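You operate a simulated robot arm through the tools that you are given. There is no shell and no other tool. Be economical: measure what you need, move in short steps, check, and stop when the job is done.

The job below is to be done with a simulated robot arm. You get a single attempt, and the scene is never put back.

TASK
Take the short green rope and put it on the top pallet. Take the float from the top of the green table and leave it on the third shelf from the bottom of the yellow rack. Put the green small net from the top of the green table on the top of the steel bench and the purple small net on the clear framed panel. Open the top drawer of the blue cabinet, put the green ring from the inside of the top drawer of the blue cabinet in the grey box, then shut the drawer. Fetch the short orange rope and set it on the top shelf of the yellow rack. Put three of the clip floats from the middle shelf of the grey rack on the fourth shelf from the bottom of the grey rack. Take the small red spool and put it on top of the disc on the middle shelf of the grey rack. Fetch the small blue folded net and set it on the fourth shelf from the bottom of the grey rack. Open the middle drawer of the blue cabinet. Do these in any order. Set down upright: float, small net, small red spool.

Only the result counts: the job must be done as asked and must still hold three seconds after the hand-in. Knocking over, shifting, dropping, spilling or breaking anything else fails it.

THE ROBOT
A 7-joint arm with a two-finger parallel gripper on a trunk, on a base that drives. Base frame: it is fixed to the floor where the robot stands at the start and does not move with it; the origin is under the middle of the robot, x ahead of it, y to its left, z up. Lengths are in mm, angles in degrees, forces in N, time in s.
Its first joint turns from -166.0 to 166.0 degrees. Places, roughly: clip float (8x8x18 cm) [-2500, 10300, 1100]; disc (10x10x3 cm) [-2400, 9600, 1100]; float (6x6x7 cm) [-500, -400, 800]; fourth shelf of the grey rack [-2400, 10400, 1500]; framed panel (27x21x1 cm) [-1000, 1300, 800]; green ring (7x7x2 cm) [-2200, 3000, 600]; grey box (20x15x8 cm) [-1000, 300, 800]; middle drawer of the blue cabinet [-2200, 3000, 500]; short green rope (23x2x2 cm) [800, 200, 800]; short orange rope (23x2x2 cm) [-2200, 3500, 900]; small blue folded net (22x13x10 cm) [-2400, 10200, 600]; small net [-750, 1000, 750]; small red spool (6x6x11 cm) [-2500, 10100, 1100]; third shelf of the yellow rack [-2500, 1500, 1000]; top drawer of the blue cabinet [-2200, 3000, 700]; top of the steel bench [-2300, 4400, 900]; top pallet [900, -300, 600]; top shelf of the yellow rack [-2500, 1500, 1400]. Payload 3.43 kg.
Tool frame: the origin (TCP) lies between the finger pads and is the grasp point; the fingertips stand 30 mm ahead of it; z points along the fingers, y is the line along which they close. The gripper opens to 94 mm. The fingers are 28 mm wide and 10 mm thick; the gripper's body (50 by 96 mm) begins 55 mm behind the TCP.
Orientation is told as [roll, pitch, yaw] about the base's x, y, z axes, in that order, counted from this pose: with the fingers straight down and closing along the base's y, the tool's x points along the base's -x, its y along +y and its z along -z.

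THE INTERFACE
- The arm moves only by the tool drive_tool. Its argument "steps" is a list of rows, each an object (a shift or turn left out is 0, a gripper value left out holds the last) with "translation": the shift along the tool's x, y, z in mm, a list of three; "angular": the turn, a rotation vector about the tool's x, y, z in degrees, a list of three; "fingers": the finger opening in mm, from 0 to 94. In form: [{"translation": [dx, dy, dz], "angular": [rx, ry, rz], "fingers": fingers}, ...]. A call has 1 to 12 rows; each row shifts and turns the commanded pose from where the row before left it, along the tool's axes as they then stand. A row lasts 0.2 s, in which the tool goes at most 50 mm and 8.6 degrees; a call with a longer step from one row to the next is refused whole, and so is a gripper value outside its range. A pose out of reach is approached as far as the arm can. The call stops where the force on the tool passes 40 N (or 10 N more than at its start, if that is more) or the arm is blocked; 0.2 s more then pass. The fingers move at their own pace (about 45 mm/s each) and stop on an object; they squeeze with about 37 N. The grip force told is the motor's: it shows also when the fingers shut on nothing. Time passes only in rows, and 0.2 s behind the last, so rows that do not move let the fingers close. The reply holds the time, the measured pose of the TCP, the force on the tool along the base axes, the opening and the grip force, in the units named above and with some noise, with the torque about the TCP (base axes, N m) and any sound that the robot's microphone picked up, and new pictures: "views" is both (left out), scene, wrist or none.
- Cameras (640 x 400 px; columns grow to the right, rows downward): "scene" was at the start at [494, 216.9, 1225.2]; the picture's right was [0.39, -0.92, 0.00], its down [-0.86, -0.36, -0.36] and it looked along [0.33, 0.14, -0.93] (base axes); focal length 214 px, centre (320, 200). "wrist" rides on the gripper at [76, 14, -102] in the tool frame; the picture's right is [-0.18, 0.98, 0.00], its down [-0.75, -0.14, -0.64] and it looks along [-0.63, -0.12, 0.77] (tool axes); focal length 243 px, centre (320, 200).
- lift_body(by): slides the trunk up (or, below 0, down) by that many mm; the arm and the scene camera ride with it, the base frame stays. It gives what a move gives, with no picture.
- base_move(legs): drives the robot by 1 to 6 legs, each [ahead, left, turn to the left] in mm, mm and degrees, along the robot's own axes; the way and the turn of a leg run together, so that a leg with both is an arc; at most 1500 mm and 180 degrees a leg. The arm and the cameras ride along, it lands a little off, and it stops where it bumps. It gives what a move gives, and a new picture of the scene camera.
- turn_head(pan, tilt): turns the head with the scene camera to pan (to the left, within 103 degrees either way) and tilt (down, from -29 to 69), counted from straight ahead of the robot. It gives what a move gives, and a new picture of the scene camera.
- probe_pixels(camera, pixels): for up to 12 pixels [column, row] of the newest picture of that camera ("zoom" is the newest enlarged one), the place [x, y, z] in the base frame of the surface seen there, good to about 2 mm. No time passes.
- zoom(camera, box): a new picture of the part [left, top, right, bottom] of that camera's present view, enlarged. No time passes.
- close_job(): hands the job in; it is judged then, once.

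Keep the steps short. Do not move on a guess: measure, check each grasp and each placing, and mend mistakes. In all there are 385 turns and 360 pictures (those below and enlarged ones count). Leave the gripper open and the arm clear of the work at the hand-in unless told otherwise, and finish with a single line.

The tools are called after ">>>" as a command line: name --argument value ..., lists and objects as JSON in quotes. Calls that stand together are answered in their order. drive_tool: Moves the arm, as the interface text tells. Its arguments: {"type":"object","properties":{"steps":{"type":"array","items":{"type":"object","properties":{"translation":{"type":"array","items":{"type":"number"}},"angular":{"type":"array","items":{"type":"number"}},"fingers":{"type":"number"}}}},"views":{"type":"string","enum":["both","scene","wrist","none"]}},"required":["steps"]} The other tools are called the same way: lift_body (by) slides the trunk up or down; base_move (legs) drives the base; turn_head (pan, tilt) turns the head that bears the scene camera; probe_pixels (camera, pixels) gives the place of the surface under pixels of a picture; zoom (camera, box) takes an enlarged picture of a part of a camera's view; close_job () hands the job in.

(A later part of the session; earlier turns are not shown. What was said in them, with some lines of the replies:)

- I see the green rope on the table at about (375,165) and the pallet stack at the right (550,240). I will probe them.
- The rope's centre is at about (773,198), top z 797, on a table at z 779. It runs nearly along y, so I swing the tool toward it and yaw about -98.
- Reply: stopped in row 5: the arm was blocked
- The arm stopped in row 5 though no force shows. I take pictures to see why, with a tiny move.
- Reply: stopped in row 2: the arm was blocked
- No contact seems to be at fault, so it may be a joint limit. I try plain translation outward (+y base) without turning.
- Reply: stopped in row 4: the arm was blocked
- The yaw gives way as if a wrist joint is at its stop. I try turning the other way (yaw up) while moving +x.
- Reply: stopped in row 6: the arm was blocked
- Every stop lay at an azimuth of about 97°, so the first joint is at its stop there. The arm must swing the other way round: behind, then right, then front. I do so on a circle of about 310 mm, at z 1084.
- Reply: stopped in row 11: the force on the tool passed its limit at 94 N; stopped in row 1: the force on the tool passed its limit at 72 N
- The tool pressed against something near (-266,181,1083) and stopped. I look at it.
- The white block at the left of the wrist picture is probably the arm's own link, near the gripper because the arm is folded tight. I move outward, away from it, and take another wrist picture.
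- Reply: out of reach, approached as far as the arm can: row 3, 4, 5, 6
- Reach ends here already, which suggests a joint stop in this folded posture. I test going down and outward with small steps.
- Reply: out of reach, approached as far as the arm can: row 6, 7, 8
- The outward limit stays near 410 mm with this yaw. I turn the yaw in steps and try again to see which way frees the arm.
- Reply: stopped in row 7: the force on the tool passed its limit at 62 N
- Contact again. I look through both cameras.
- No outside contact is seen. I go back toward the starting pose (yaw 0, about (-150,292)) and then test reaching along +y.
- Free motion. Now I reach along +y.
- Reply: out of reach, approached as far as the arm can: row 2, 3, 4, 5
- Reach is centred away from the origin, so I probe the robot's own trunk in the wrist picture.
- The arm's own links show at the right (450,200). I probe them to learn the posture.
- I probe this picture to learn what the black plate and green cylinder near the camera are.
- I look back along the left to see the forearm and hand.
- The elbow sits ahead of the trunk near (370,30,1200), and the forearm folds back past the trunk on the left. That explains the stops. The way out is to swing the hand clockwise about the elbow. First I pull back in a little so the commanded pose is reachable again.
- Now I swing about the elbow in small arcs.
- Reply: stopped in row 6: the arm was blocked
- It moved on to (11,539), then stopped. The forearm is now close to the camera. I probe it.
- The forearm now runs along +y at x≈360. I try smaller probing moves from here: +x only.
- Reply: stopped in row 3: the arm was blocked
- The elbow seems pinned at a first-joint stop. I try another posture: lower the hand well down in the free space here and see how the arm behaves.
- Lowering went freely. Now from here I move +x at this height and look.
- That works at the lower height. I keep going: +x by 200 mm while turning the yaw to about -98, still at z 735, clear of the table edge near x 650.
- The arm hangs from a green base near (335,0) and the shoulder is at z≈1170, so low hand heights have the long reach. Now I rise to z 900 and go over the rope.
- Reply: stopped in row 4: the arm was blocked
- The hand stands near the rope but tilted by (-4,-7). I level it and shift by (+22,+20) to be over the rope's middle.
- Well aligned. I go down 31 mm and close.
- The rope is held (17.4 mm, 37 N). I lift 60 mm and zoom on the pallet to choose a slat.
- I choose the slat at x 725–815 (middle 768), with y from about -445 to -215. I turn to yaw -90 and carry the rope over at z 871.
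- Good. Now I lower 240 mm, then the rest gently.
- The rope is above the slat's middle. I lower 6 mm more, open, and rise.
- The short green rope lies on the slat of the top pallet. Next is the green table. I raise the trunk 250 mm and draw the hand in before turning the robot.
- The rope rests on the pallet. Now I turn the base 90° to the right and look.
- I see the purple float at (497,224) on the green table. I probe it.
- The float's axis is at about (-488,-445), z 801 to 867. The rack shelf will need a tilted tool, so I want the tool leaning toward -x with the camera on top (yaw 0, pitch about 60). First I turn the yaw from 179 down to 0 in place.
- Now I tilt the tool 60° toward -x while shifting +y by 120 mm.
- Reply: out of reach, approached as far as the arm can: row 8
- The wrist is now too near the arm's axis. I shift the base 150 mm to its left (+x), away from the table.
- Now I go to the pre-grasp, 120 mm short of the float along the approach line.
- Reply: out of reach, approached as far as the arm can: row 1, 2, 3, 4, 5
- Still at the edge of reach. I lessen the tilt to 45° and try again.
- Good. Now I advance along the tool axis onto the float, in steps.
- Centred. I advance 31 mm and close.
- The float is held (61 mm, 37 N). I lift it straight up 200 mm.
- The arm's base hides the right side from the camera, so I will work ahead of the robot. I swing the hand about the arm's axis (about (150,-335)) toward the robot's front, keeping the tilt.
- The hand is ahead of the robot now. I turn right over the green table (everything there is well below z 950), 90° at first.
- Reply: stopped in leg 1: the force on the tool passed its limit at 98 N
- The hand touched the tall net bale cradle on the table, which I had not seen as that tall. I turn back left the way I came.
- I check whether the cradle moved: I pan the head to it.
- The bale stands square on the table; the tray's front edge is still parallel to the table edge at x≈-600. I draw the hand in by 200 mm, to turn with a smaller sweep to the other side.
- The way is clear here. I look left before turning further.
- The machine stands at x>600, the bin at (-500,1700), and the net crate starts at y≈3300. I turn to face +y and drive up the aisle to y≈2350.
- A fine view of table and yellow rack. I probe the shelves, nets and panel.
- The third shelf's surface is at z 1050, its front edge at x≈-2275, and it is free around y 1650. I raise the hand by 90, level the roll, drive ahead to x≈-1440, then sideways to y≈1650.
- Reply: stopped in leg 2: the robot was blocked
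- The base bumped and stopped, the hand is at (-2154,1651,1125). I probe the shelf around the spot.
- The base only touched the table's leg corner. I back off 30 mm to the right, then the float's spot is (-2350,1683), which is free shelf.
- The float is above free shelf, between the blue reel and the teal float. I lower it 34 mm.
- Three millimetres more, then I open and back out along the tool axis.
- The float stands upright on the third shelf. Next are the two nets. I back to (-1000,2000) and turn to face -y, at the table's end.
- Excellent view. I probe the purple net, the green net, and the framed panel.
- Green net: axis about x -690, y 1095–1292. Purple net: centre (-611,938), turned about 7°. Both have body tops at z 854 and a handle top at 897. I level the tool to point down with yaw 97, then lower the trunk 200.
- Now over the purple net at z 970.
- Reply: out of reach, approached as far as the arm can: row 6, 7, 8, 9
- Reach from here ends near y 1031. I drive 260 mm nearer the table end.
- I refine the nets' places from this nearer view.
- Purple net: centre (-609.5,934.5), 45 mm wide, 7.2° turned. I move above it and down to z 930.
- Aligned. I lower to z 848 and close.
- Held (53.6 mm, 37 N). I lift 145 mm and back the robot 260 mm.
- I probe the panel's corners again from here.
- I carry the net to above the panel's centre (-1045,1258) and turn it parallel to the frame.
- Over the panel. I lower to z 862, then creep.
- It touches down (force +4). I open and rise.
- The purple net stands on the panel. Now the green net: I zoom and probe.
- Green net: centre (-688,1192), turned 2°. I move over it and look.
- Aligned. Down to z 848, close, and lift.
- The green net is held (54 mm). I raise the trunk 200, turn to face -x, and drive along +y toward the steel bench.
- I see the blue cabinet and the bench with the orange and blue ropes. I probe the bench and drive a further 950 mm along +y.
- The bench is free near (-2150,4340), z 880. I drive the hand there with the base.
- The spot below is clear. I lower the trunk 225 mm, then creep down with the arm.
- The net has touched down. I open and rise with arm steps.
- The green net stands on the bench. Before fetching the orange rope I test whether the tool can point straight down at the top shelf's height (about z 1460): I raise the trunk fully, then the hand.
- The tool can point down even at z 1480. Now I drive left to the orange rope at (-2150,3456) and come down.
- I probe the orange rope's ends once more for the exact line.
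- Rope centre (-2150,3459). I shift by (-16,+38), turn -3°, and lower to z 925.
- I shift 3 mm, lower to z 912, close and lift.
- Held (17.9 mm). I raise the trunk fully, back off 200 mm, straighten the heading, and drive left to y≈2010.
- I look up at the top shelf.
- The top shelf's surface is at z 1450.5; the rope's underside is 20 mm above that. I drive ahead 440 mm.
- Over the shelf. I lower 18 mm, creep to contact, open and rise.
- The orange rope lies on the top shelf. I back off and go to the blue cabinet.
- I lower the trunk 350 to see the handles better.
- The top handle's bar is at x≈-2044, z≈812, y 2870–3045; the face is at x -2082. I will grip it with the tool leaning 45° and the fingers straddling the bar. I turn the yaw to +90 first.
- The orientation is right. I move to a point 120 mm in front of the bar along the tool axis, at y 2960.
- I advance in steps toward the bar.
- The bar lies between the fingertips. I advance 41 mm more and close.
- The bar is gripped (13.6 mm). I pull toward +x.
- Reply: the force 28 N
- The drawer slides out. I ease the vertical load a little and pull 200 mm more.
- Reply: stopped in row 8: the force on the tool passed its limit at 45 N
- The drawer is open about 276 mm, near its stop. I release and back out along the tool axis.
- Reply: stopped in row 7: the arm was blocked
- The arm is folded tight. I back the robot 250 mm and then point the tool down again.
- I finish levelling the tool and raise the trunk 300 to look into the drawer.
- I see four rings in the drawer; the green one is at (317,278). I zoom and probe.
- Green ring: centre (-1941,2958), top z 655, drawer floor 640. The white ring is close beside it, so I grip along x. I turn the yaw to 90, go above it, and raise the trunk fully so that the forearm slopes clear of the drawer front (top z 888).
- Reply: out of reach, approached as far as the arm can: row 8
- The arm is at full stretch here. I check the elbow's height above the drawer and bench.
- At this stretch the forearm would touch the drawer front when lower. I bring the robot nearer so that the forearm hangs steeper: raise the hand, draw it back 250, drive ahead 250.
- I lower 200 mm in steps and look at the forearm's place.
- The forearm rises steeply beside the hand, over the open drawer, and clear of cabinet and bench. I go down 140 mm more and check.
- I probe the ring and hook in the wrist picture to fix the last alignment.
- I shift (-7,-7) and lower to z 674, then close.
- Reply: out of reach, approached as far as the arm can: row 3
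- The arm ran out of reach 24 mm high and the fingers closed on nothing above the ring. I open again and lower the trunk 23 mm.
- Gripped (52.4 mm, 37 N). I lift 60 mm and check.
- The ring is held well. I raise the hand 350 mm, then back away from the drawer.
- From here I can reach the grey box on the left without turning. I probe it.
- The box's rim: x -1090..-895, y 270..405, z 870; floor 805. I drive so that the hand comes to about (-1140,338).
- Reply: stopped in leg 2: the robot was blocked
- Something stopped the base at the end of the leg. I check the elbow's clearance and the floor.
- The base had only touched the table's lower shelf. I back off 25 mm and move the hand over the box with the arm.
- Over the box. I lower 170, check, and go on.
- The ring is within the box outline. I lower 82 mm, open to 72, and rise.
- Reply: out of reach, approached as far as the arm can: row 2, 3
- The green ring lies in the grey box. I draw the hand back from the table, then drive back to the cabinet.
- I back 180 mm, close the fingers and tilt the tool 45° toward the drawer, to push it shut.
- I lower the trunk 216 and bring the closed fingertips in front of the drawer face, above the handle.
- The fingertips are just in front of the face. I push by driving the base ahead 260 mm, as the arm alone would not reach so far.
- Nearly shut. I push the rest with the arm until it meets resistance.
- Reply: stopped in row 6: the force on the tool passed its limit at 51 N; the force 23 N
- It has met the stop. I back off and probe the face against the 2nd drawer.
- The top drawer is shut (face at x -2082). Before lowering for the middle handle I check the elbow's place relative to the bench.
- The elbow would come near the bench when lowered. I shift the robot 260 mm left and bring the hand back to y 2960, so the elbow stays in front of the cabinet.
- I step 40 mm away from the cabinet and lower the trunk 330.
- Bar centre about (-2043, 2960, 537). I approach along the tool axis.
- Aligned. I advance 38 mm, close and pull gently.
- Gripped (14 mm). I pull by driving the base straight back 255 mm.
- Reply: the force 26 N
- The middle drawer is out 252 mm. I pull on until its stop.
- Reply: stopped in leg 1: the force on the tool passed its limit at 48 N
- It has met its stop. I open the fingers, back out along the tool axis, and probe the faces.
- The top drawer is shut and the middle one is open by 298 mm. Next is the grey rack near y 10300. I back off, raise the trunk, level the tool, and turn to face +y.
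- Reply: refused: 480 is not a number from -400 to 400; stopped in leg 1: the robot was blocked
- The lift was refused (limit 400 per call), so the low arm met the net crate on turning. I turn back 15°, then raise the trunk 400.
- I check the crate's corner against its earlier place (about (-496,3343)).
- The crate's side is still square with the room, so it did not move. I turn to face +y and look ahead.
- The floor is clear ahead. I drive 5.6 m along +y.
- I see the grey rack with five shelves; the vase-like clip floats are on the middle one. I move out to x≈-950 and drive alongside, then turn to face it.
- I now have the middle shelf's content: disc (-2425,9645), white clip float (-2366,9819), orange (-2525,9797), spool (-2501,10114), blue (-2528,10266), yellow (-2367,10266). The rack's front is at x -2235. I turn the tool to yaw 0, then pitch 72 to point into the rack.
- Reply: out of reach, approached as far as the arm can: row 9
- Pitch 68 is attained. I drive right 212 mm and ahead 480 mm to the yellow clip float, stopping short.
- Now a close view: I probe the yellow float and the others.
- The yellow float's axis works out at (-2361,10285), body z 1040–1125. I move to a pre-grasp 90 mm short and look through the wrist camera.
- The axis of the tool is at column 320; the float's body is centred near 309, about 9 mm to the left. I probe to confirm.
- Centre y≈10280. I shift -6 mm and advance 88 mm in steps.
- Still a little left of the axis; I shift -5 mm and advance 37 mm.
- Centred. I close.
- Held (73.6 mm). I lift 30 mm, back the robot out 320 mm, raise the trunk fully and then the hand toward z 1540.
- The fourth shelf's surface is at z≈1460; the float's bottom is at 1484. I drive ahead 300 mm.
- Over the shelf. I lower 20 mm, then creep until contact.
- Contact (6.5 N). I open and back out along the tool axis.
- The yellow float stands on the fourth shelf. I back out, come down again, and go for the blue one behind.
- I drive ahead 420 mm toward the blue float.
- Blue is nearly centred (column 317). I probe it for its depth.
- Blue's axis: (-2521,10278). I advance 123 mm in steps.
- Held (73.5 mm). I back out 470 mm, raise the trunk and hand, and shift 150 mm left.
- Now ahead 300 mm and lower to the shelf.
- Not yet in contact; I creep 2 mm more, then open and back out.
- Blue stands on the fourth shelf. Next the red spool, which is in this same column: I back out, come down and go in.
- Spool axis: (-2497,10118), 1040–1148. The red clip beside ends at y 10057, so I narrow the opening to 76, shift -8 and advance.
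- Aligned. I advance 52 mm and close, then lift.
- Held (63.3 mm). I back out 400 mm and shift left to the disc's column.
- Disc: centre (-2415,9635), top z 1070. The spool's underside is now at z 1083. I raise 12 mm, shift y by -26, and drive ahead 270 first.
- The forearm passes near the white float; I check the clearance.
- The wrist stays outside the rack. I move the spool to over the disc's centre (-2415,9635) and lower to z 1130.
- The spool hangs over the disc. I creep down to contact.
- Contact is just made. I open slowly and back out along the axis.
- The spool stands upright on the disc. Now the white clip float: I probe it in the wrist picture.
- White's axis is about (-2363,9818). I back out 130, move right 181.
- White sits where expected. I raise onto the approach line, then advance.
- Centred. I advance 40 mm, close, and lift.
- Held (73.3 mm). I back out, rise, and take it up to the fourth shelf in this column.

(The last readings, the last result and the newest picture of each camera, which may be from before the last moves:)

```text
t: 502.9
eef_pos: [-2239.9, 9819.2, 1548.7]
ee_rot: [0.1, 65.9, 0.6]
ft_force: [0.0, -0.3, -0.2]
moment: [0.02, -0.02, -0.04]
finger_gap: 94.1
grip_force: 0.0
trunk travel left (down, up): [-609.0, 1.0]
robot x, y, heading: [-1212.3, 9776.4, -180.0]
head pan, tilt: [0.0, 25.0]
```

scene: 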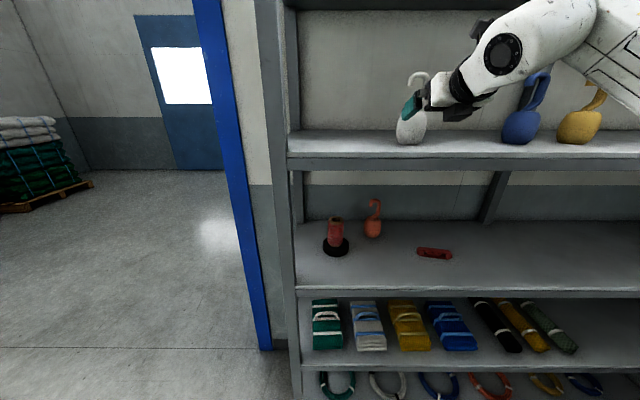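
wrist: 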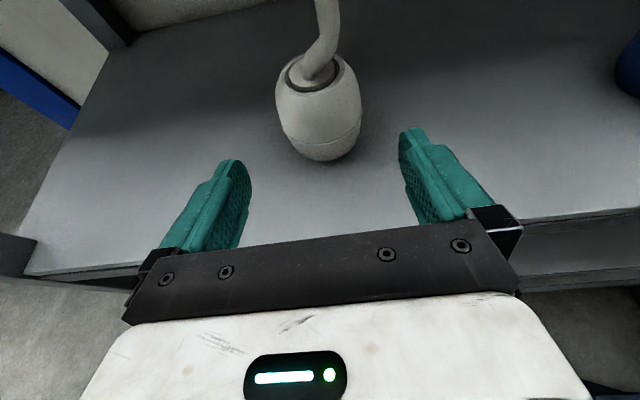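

Three clip floats stand on the fourth shelf. Now the small blue folded net: I back off 350, lower the trunk, and look.

>>> base_move --legs '[[-350, 0, 0]]'

>>> lift_body --by -400

>>> turn_head --pan -10 --tilt 25

```text
t: 505.1
eef_pos: [-1889.6, 9818.3, 1547.4]
ee_rot: [0.0, 66.0, 0.7]
ft_force: [0.1, 0.5, -0.1]
moment: [0.0, -0.01, -0.03]
finger_gap: 94.0
grip_force: 0.1
trunk travel left (down, up): [-609.0, 1.0]
robot x, y, heading: [-856.5, 9775.6, -179.6]
head pan, tilt: [0.0, 25.0]
```

scene: 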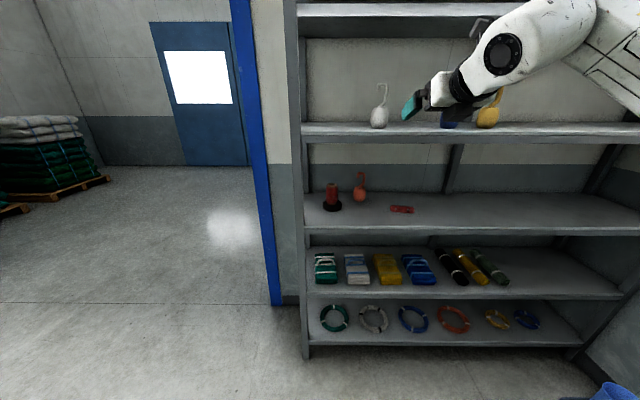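

```text
t: 509.0
eef_pos: [-1888.2, 9819.1, 1147.6]
ee_rot: [0.0, 65.9, 0.8]
ft_force: [-0.3, -0.2, -1.2]
moment: [-0.01, 0.01, -0.02]
finger_gap: 94.2
grip_force: 0.0
trunk travel left (down, up): [-209.0, 401.0]
robot x, y, heading: [-856.4, 9778.3, -179.6]
head pan, tilt: [0.0, 25.0]
```

```text
t: 509.7
eef_pos: [-1887.6, 9819.1, 1147.6]
ee_rot: [0.0, 65.9, 0.9]
ft_force: [0.2, -1.0, -0.2]
moment: [-0.02, 0.01, 0.0]
finger_gap: 94.0
grip_force: 0.0
trunk travel left (down, up): [-209.0, 401.0]
robot x, y, heading: [-856.4, 9776.2, -179.5]
head pan, tilt: [-10.0, 25.0]
```

scene: 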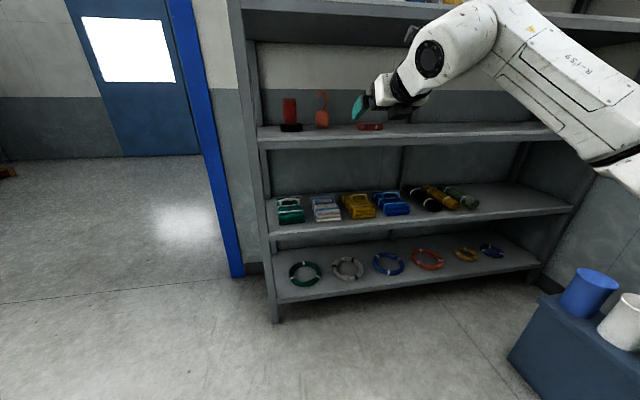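

>>> zoom --camera "scene" --box '[340, 170, 440, 235]'

>>> probe_pixels --camera "scene" --pixels '[[378, 195], [402, 193], [386, 213], [409, 210], [394, 198], [395, 206], [393, 212], [370, 232], [375, 186], [370, 210], [415, 200]]'

```text
6.15 times, centred on (390, 202) of scene
```

zoom: 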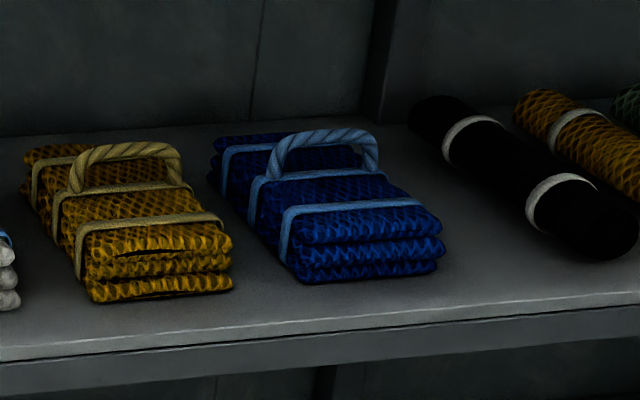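

```text
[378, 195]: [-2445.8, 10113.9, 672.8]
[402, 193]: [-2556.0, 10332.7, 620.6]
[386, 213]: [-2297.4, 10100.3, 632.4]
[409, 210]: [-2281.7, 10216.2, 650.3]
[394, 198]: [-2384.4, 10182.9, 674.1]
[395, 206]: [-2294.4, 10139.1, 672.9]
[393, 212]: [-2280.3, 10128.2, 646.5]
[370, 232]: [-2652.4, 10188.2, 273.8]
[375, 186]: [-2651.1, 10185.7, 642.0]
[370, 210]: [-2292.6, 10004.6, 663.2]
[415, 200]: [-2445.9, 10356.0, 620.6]
```

The blue net has a rope handle arching across y. I probe the handle.

>>> probe_pixels --camera "zoom" --pixels '[[300, 143], [325, 137], [350, 135], [282, 160], [372, 155], [325, 131], [325, 160], [240, 200], [390, 190], [320, 215]]'

```text
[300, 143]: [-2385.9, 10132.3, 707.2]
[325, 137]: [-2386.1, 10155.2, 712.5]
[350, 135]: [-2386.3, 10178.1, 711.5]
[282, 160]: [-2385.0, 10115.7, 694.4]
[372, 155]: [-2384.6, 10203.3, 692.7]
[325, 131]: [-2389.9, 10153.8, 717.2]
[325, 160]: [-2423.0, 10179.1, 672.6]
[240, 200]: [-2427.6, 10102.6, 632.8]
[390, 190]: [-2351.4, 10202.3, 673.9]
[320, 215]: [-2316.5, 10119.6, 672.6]
```

Handle bar: centre (-2392,10158), z≈710. I need the drawer-handle posture (yaw 90, roll 45). I lower the hand, level it, turn, and shift the base right 234.

>>> drive_tool --steps '[{"translation": [-36.5, 0, 16.3]}, {"translation": [-36.5, 0, 16.3]}, {"translation": [-36.5, 0, 16.3]}, {"translation": [-36.5, 0, 16.3]}, {"angular": [0, -8.25, 0]}, {"angular": [0, -8.25, 0]}, {"angular": [0, -8.25, 0]}, {"angular": [0, -8.25, 0]}, {"angular": [0, -8.25, 0]}, {"angular": [0, -8.25, 0]}, {"angular": [0, -8.25, 0]}, {"angular": [0, -8.25, 0]}]' --views "none"

>>> drive_tool --steps '[{"angular": [0, 0, -8.1], "fingers": 34}, {"angular": [0, 0, -8.1]}, {"angular": [0, 0, -8.1]}, {"angular": [0, 0, -8.1]}, {"angular": [0, 0, -8.1]}, {"angular": [0, 0, -8.1]}, {"angular": [0, 0, -8.1]}, {"angular": [0, 0, -8.1]}, {"angular": [0, 0, -8.1]}, {"angular": [0, 0, -8.1]}, {"angular": [0, 0, -8.1]}]' --views "none"

>>> base_move --legs '[[0, -234, 0]]'

```text
t: 512.3
eef_pos: [-1872.1, 9818.7, 984.8]
ee_rot: [-0.1, 2.6, 1.0]
ft_force: [-0.3, -0.3, 1.0]
moment: [0.0, 0.04, -0.03]
finger_gap: 93.8
grip_force: 0.0
out of reach, approached as far as the arm can: row 12
trunk travel left (down, up): [-209.0, 401.0]
robot x, y, heading: [-859.2, 9777.7, -179.6]
head pan, tilt: [-10.0, 25.0]
```

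```text
t: 514.7
eef_pos: [-1872.8, 9820.3, 991.6]
ee_rot: [2.6, 0.0, 86.0]
ft_force: [-1.0, -0.9, -0.3]
moment: [-0.02, 0.07, 0.02]
finger_gap: 34.0
grip_force: 0.1
out of reach, approached as far as the arm can: row 1
trunk travel left (down, up): [-209.0, 401.0]
robot x, y, heading: [-855.9, 9773.2, -179.7]
head pan, tilt: [-10.0, 25.0]
```

```text
t: 516.4
eef_pos: [-1874.9, 10055.2, 991.6]
ee_rot: [2.7, -0.1, 85.7]
ft_force: [-0.7, -0.7, 0.6]
moment: [0.0, -0.03, 0.01]
finger_gap: 34.0
grip_force: 0.0
trunk travel left (down, up): [-209.0, 401.0]
robot x, y, heading: [-859.0, 10011.8, -179.4]
head pan, tilt: [-10.0, 25.0]
```

scene: 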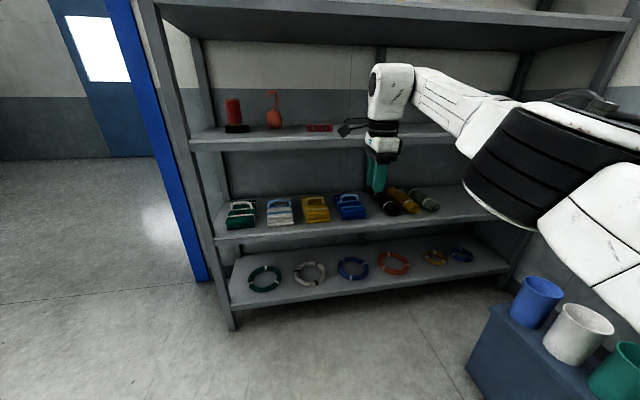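

The hand is at the edge of reach; I draw it back 140 mm, and tilt 45°.

>>> drive_tool --steps '[{"translation": [0, -35, 0], "angular": [0, 0, -4.3]}, {"translation": [0, -35, 0]}, {"translation": [0, -35, 0]}, {"translation": [0, -35, 0]}, {"angular": [-7.05, 0, 0]}, {"angular": [-7.05, 0, 0]}, {"angular": [-7.05, 0, 0]}, {"angular": [-7.05, 0, 0]}, {"angular": [-7.05, 0, 0]}, {"angular": [-7.05, 0, 0]}]' --views "none"

```text
t: 518.6
eef_pos: [-1734.0, 10052.7, 986.4]
ee_rot: [45.1, -0.4, 90.1]
ft_force: [0.4, 0.0, -0.4]
moment: [0.0, 0.01, 0.01]
finger_gap: 34.0
grip_force: 0.0
trunk travel left (down, up): [-209.0, 401.0]
robot x, y, heading: [-857.8, 10013.6, -179.6]
head pan, tilt: [-10.0, 25.0]
```

Now I lower to z≈805 and shift to y 10158, then drive ahead.

>>> drive_tool --steps '[{"translation": [-26, -26, 26]}, {"translation": [-26, -26, 26]}, {"translation": [-26, -26, 26]}, {"translation": [-27, -26, 26]}, {"translation": [0, -24, 24]}]' --views "none"

>>> base_move --legs '[[540, 0, -0.3]]'

>>> zoom --camera "wrist" --box '[0, 0, 640, 400]'

```text
t: 519.8
eef_pos: [-1733.4, 10156.1, 805.2]
ee_rot: [45.0, -0.4, 90.0]
ft_force: [0.0, -0.4, -0.4]
moment: [-0.03, 0.0, -0.04]
finger_gap: 34.0
grip_force: 0.1
trunk travel left (down, up): [-209.0, 401.0]
robot x, y, heading: [-861.1, 10015.0, -179.5]
head pan, tilt: [-10.0, 25.0]
```

```text
t: 522.9
eef_pos: [-2262.5, 10143.7, 805.4]
ee_rot: [45.0, -0.3, 90.4]
ft_force: [-0.1, 0.0, -0.4]
moment: [0.0, 0.03, -0.02]
finger_gap: 34.2
grip_force: 0.0
trunk travel left (down, up): [-209.0, 401.0]
robot x, y, heading: [-1385.5, 10009.5, -179.2]
head pan, tilt: [-10.0, 25.0]
```

scene: 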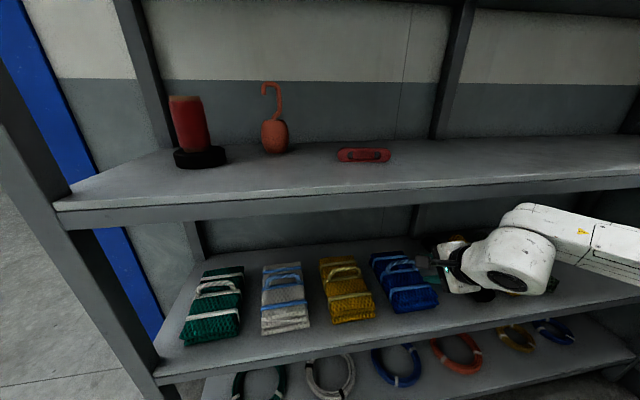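

```text
1.00 times, centred on (320, 200) of wrist (not enlarged: the box is as wide or as high as the picture)
```

zoom: 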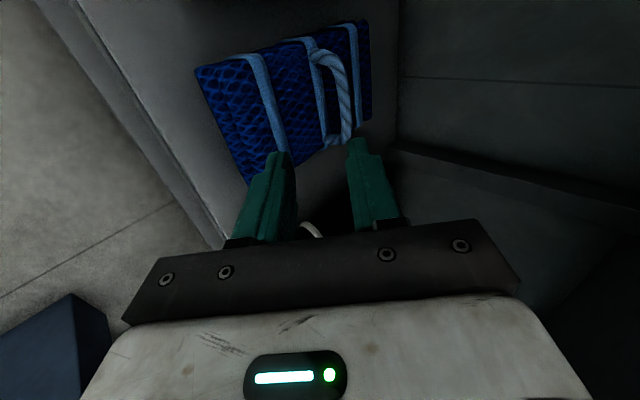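

>>> probe_pixels --camera "zoom" --pixels '[[318, 58], [336, 68], [345, 90], [347, 115], [343, 135], [332, 142]]'

>>> probe_pixels --camera "scene" --pixels '[[383, 268], [390, 263], [400, 262], [410, 264], [395, 260], [440, 300]]'

```text
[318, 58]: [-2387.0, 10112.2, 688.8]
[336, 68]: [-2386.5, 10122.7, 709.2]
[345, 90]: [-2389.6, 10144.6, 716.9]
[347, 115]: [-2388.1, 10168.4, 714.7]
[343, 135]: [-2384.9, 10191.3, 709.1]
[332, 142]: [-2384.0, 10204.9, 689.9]
```

```text
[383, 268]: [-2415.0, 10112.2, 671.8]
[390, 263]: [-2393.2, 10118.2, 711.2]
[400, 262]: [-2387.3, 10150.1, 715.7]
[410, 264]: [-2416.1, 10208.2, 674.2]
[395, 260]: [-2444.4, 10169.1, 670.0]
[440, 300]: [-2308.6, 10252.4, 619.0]
```

Bar centre (-2391,10157,709). I align and advance toward it in steps.

>>> drive_tool --steps '[{"translation": [-13, 22.7, 20]}, {"translation": [0, 0, 40]}, {"translation": [0, 0, 40]}]' --views "wrist"

```text
t: 523.7
eef_pos: [-2350.7, 10156.8, 754.0]
ee_rot: [45.0, -0.2, 90.4]
ft_force: [-0.3, 0.5, 0.7]
moment: [-0.02, 0.0, 0.03]
finger_gap: 34.0
grip_force: 0.0
trunk travel left (down, up): [-209.0, 401.0]
robot x, y, heading: [-1384.4, 10006.2, -179.4]
head pan, tilt: [-10.0, 25.0]
```

wrist: 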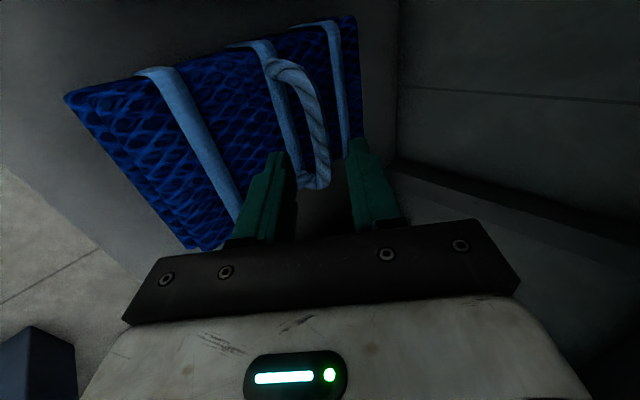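

The bar runs between the tips. I narrow the opening to 27, advance 45 mm and close.

>>> drive_tool --steps '[{"fingers": 27, "translation": [0, -1.5, 10]}, {"translation": [0, 0, 18]}, {"translation": [0, 0, 17]}, {"fingers": 0}, {"fingers": 0}, {"fingers": 0}]' --views "both"

```text
t: 525.1
eef_pos: [-2380.5, 10155.4, 719.4]
ee_rot: [45.2, -0.2, 90.5]
ft_force: [-5.8, -0.7, 7.6]
moment: [-0.62, 0.13, -0.3]
finger_gap: 13.6
grip_force: 36.6
trunk travel left (down, up): [-209.0, 401.0]
robot x, y, heading: [-1389.1, 10008.2, -179.1]
head pan, tilt: [-10.0, 25.0]
```

scene: 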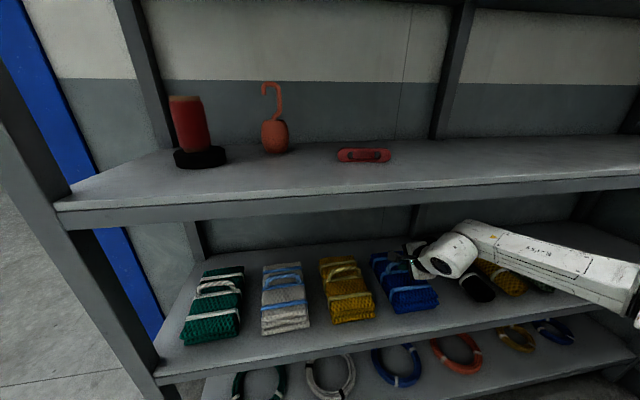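
wrist: 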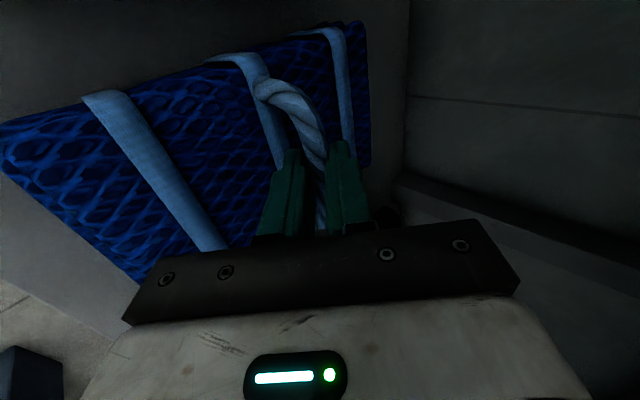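

The handle is gripped (13.6 mm, 37 N). I lift 50 mm and check.

>>> drive_tool --steps '[{"translation": [0, 4, -4]}, {"translation": [0, 10, -10]}, {"translation": [0, 11, -11]}, {"translation": [0, 11, -11]}]' --views "both"

```text
t: 526.1
eef_pos: [-2379.7, 10156.8, 768.7]
ee_rot: [45.0, -0.3, 90.3]
ft_force: [0.2, 0.8, -5.6]
moment: [-0.03, -0.08, 0.04]
finger_gap: 13.3
grip_force: 36.9
trunk travel left (down, up): [-209.0, 401.0]
robot x, y, heading: [-1388.8, 10008.5, -179.5]
head pan, tilt: [-10.0, 25.0]
```

scene: 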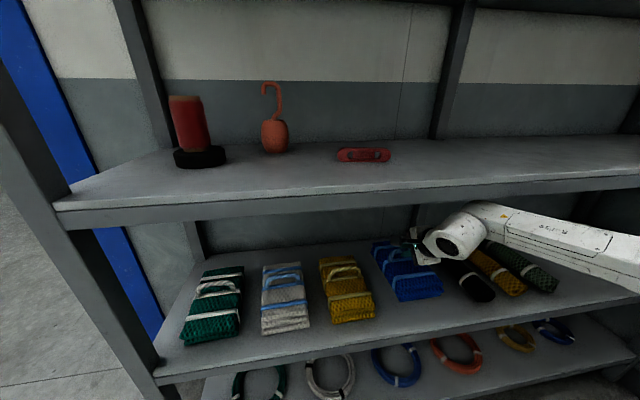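
wrist: 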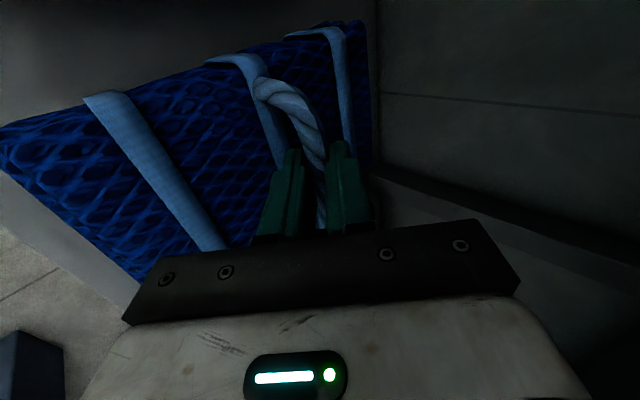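

The net hangs level. I back out 400 mm, then raise trunk 400 and the hand.

>>> base_move --legs '[[-420, 0, 0]]'

>>> lift_body --by 400

>>> drive_tool --steps '[{"translation": [0, 30, -30]}, {"translation": [0, 30, -30]}, {"translation": [0, 30, -30]}, {"translation": [0, 30, -30]}, {"translation": [0, 30, -30]}, {"translation": [0, 30, -30]}, {"translation": [0, 30, -30]}, {"translation": [0, 30, -30]}, {"translation": [0, 30, -30]}, {"translation": [0, 23, -23]}]' --views "both"

```text
t: 528.7
eef_pos: [-1965.2, 10152.8, 768.8]
ee_rot: [45.0, -0.2, 91.1]
ft_force: [-0.6, 0.5, -5.9]
moment: [-0.02, -0.05, 0.02]
finger_gap: 13.4
grip_force: 37.3
trunk travel left (down, up): [-209.0, 401.0]
robot x, y, heading: [-966.1, 10014.2, -178.5]
head pan, tilt: [-10.0, 25.0]
```

scene: 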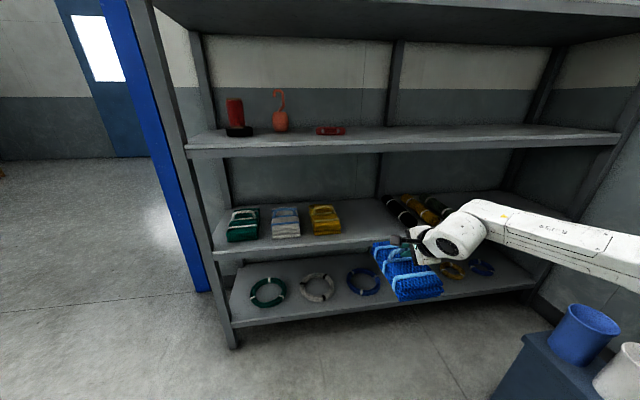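

```text
t: 532.5
eef_pos: [-1964.3, 10152.5, 1168.6]
ee_rot: [45.1, -0.4, 91.1]
ft_force: [0.3, -0.6, -5.1]
moment: [-0.01, -0.05, 0.02]
finger_gap: 13.6
grip_force: 36.2
trunk travel left (down, up): [-609.0, 1.0]
robot x, y, heading: [-969.8, 10013.3, -178.7]
head pan, tilt: [-10.0, 25.0]
```

```text
t: 534.7
eef_pos: [-1963.2, 10146.9, 1587.0]
ee_rot: [45.0, -0.3, 91.3]
ft_force: [0.3, 0.3, -5.9]
moment: [0.0, -0.04, 0.01]
finger_gap: 13.3
grip_force: 37.1
trunk travel left (down, up): [-609.0, 1.0]
robot x, y, heading: [-966.8, 10016.8, -178.4]
head pan, tilt: [-10.0, 25.0]
```

scene: 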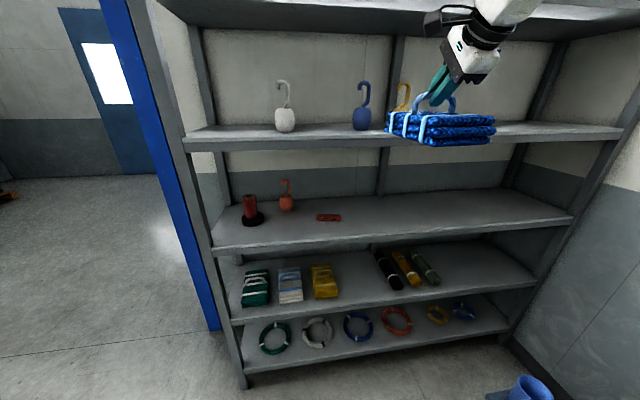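
wrist: 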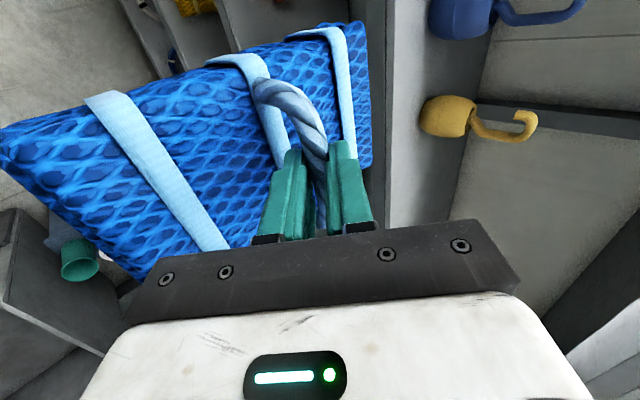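

I probe the top shelf's front lip for clearance above.

>>> probe_pixels --camera "scene" --pixels '[[330, 8], [300, 14], [320, 20], [500, 130], [560, 128], [480, 20], [500, 5], [460, 45], [470, 140], [480, 120]]'

>>> turn_head --pan -20 --tilt -5

```text
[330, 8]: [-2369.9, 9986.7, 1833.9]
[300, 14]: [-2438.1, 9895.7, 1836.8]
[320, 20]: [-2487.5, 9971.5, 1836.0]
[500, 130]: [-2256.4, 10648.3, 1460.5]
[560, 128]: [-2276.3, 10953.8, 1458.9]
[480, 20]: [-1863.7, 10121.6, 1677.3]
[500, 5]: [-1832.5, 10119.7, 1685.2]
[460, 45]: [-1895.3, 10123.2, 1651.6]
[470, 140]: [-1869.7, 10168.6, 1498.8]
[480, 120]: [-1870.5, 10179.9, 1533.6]
```

```text
t: 535.6
eef_pos: [-1962.5, 10145.3, 1586.5]
ee_rot: [45.0, -0.3, 91.2]
ft_force: [1.2, -0.2, -5.9]
moment: [-0.01, -0.02, -0.02]
finger_gap: 13.4
grip_force: 37.3
trunk travel left (down, up): [-609.0, 1.0]
robot x, y, heading: [-973.0, 10015.1, -178.6]
head pan, tilt: [-20.0, -5.0]
```

scene: 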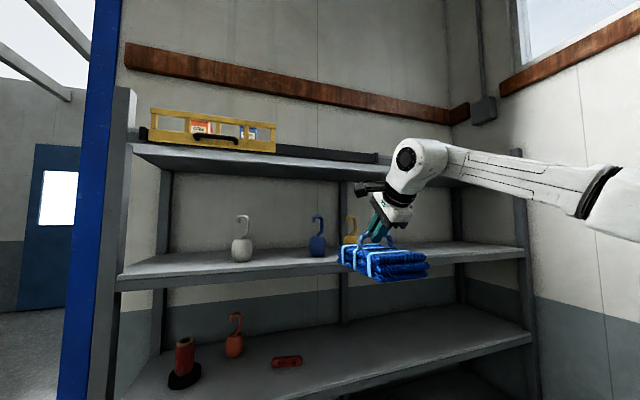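

>>> probe_pixels --camera "scene" --pixels '[[430, 145], [405, 165], [450, 165], [500, 165], [560, 180], [150, 157], [200, 165], [300, 168], [600, 180]]'

```text
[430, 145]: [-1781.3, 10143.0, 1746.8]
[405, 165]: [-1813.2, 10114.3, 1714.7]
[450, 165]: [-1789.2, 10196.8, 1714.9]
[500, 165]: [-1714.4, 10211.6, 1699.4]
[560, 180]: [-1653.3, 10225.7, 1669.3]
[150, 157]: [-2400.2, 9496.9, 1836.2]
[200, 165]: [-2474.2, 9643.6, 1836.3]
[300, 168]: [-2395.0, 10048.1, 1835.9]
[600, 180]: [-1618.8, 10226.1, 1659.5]
```

The wrist top is at z 1750, below the top shelf (1835). Before moving right I check the blue cup bin on the floor at the right.

>>> turn_head --pan -30 --tilt 45

```text
t: 536.8
eef_pos: [-1962.8, 10145.6, 1586.1]
ee_rot: [45.0, -0.3, 91.2]
ft_force: [-1.0, 0.7, -6.0]
moment: [0.01, -0.04, -0.02]
finger_gap: 13.3
grip_force: 36.4
trunk travel left (down, up): [-609.0, 1.0]
robot x, y, heading: [-964.9, 10018.3, -178.6]
head pan, tilt: [-30.0, 45.0]
```

scene: 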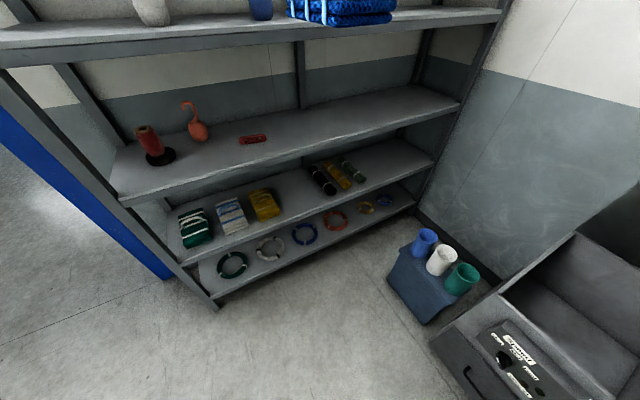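

>>> probe_pixels --camera "scene" --pixels '[[390, 290], [425, 322], [395, 255], [432, 342], [440, 250], [500, 320]]'

```text
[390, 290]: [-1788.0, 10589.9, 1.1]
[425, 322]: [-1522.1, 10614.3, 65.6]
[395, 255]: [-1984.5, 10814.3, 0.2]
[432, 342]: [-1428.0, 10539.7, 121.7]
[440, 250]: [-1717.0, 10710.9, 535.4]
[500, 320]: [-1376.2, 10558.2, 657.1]
```

The cup bin and the heater start at y≈10540–10590, so I keep the robot below y 10230. I move right 185 mm and let the arm reach the rest: target spot (-2380,10440).

>>> base_move --legs '[[0, -185, -1]]'

>>> drive_tool --steps '[{"translation": [-36, 0, 0]}, {"translation": [-36, 0, 0]}, {"translation": [-36, 0, 0]}]' --views "none"

```text
t: 538.4
eef_pos: [-1961.6, 10354.8, 1587.0]
ee_rot: [45.0, -0.4, 89.8]
ft_force: [-0.7, 0.3, -5.0]
moment: [-0.04, -0.05, 0.0]
finger_gap: 13.5
grip_force: 37.1
trunk travel left (down, up): [-609.0, 1.0]
robot x, y, heading: [-970.5, 10199.0, -179.8]
head pan, tilt: [-30.0, 45.0]
```

scene: 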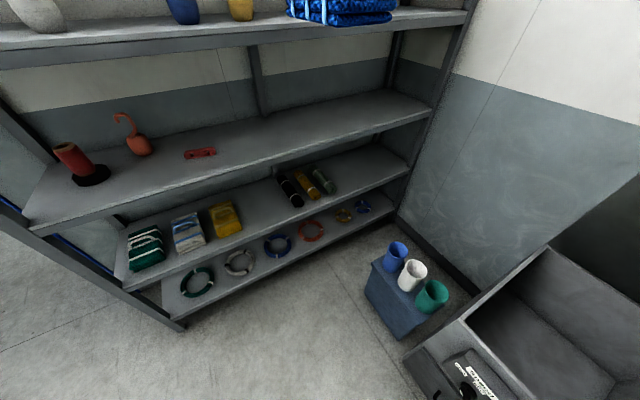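

```text
t: 539.1
eef_pos: [-1960.9, 10461.6, 1586.0]
ee_rot: [44.9, -0.3, 89.8]
ft_force: [0.1, -0.5, -5.2]
moment: [0.0, -0.03, -0.03]
finger_gap: 13.4
grip_force: 37.1
trunk travel left (down, up): [-609.0, 1.0]
robot x, y, heading: [-971.7, 10198.4, -179.9]
head pan, tilt: [-30.0, 45.0]
```

Now ahead 415 mm over the fourth shelf.

>>> base_move --legs '[[415, 0, 0]]'

>>> turn_head --pan -15 --tilt 5

```text
t: 541.7
eef_pos: [-2372.5, 10477.7, 1585.8]
ee_rot: [45.0, -0.4, 89.0]
ft_force: [0.0, 0.4, -5.2]
moment: [-0.04, -0.07, -0.02]
finger_gap: 13.6
grip_force: 37.3
trunk travel left (down, up): [-609.0, 1.0]
robot x, y, heading: [-1387.4, 10202.6, 179.3]
head pan, tilt: [-30.0, 45.0]
```

scene: 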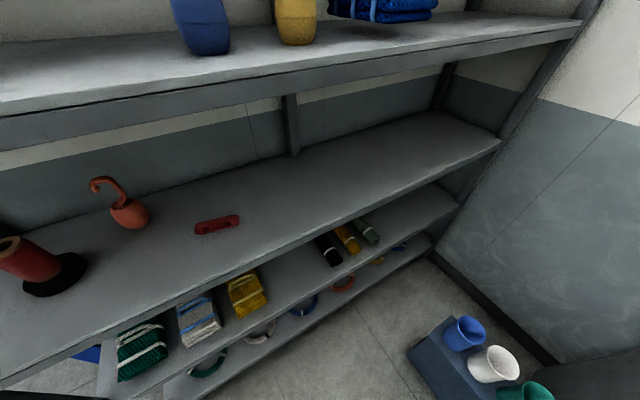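

```text
t: 542.8
eef_pos: [-2372.1, 10477.7, 1586.0]
ee_rot: [45.0, -0.3, 89.0]
ft_force: [-0.6, 0.7, -4.5]
moment: [-0.07, -0.06, 0.0]
finger_gap: 13.2
grip_force: 37.4
trunk travel left (down, up): [-609.0, 1.0]
robot x, y, heading: [-1384.6, 10197.7, 179.1]
head pan, tilt: [-15.0, 5.0]
```

scene: 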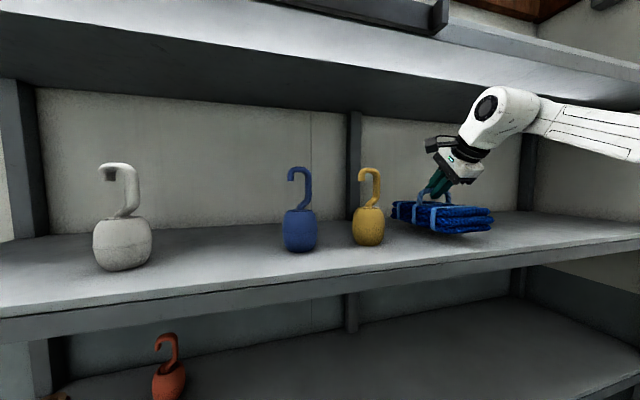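

Clear. I lower 22 mm, then creep to contact.

>>> drive_tool --steps '[{"translation": [0, -9, 9]}, {"translation": [0, -6, 6]}, {"translation": [0, -2, 2]}, {"translation": [0, -1, 1]}, {"translation": [0, 0, 0]}]' --views "none"

```text
t: 544.0
eef_pos: [-2373.5, 10478.0, 1560.4]
ee_rot: [45.0, -0.3, 89.0]
ft_force: [0.1, -0.4, -4.7]
moment: [-0.03, -0.09, 0.02]
finger_gap: 13.3
grip_force: 37.4
trunk travel left (down, up): [-609.0, 1.0]
robot x, y, heading: [-1388.0, 10203.6, 179.2]
head pan, tilt: [-15.0, 5.0]
```

>>> drive_tool --steps '[{"translation": [0, -1, 1]}, {"translation": [0, -1, 1]}, {"translation": [0, -0.7, 0.7]}, {"translation": [0, 0, 0]}]' --views "scene"

```text
t: 545.0
eef_pos: [-2372.8, 10478.2, 1559.5]
ee_rot: [45.3, -0.3, 88.9]
ft_force: [-6.3, 6.8, 22.7]
moment: [-1.01, 0.41, 0.43]
finger_gap: 13.3
grip_force: 36.9
trunk travel left (down, up): [-609.0, 1.0]
robot x, y, heading: [-1392.4, 10201.5, 179.2]
head pan, tilt: [-15.0, 5.0]
```

scene: 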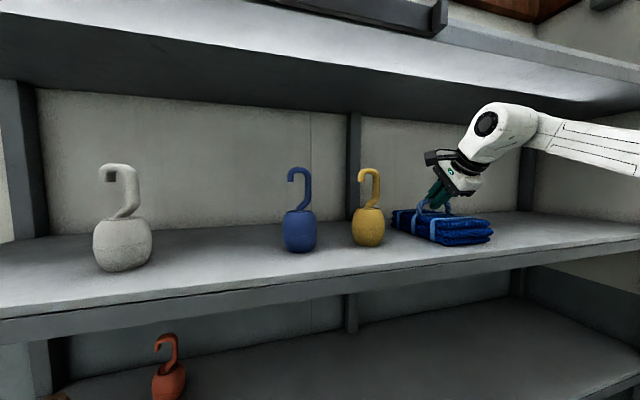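

It rests on the shelf (force up 27 N). I open and back out along the tool axis.

>>> drive_tool --steps '[{"fingers": 22}, {"fingers": 28}, {"translation": [0, 0, -15]}, {"translation": [0, 0, -20]}, {"translation": [0, 0, -30]}]' --views "both"

```text
t: 546.2
eef_pos: [-2325.3, 10475.1, 1600.4]
ee_rot: [45.0, -0.3, 89.1]
ft_force: [-0.6, -0.1, 0.5]
moment: [-0.02, 0.04, 0.0]
finger_gap: 28.1
grip_force: 0.0
trunk travel left (down, up): [-609.0, 1.0]
robot x, y, heading: [-1388.3, 10203.5, 179.4]
head pan, tilt: [-15.0, 5.0]
```

scene: 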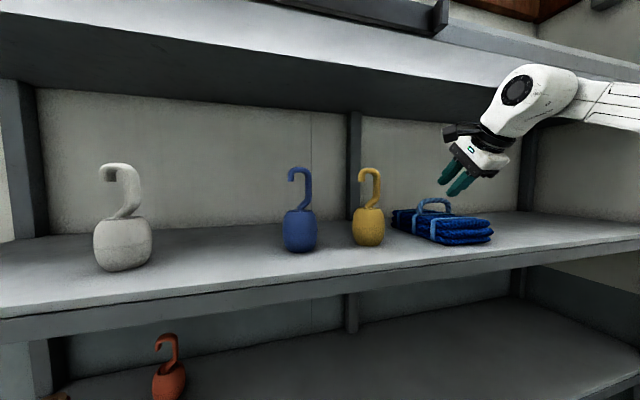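
wrist: 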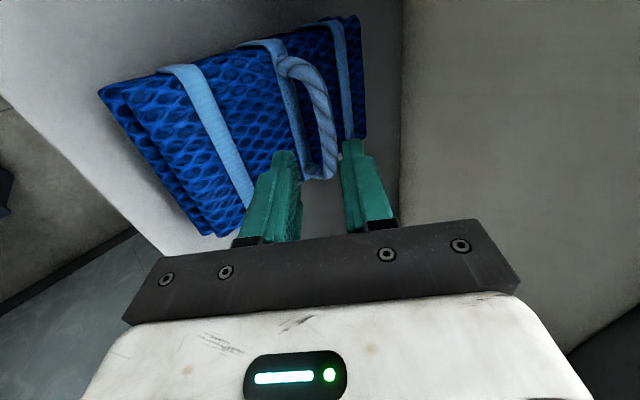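

The blue net lies on the fourth shelf. I back the robot off and take a last look at the rack.

>>> base_move --legs '[[-500, 0, 0]]'

>>> turn_head --pan 15 --tilt 20

>>> zoom --camera "scene" --box '[180, 90, 500, 290]'

```text
t: 549.1
eef_pos: [-1839.4, 10474.9, 1600.7]
ee_rot: [45.0, -0.3, 88.8]
ft_force: [1.0, 0.3, -0.1]
moment: [-0.01, 0.04, 0.0]
finger_gap: 28.1
grip_force: 0.0
trunk travel left (down, up): [-609.0, 1.0]
robot x, y, heading: [-902.9, 10196.1, 179.0]
head pan, tilt: [-15.0, 5.0]
```

scene: 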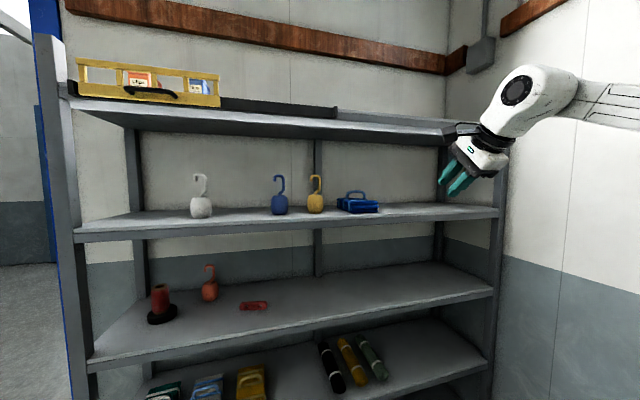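

```text
t: 550.0
eef_pos: [-1839.6, 10474.2, 1600.3]
ee_rot: [45.0, -0.4, 88.7]
ft_force: [-0.5, 0.7, -0.7]
moment: [0.0, 0.0, 0.02]
finger_gap: 27.7
grip_force: 0.0
trunk travel left (down, up): [-609.0, 1.0]
robot x, y, heading: [-904.8, 10193.7, 179.2]
head pan, tilt: [15.0, 20.0]
```

scene: 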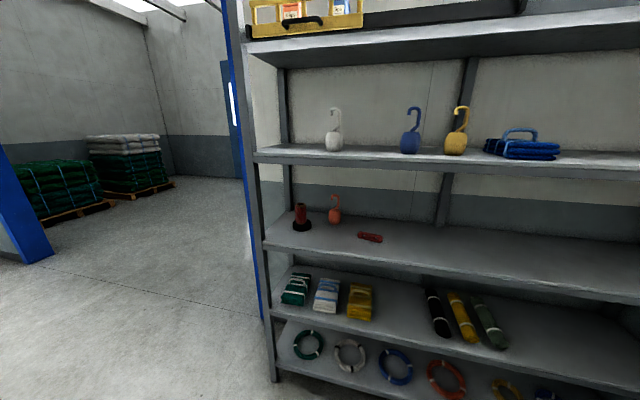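

```text
2.00 times, centred on (340, 190) of scene
```

zoom: 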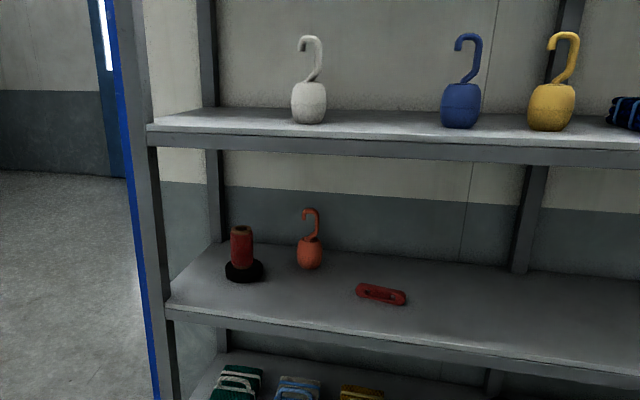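

All the objects at the rack stand as asked. I open the gripper fully and then hand in.

>>> drive_tool --steps '[{"fingers": 90}, {"fingers": 90}, {"fingers": 90}, {"fingers": 90}]' --views "none"

>>> close_job

```text
t: 551.0
eef_pos: [-1839.9, 10474.2, 1601.4]
ee_rot: [45.0, -0.3, 88.8]
ft_force: [0.7, -0.4, 0.2]
moment: [-0.04, -0.03, -0.01]
finger_gap: 89.9
grip_force: 0.0
trunk travel left (down, up): [-609.0, 1.0]
robot x, y, heading: [-902.4, 10194.8, 179.1]
head pan, tilt: [15.0, 20.0]
```

```text
The job is handed in.
```

All the tasks are done and handed in, but on the way the arm or base bumped the net bale's cradle (98 N), the green table (twice) and the net crate; the crate and cradle showed no sign of shifting when I probed them, and I did not measure the table.
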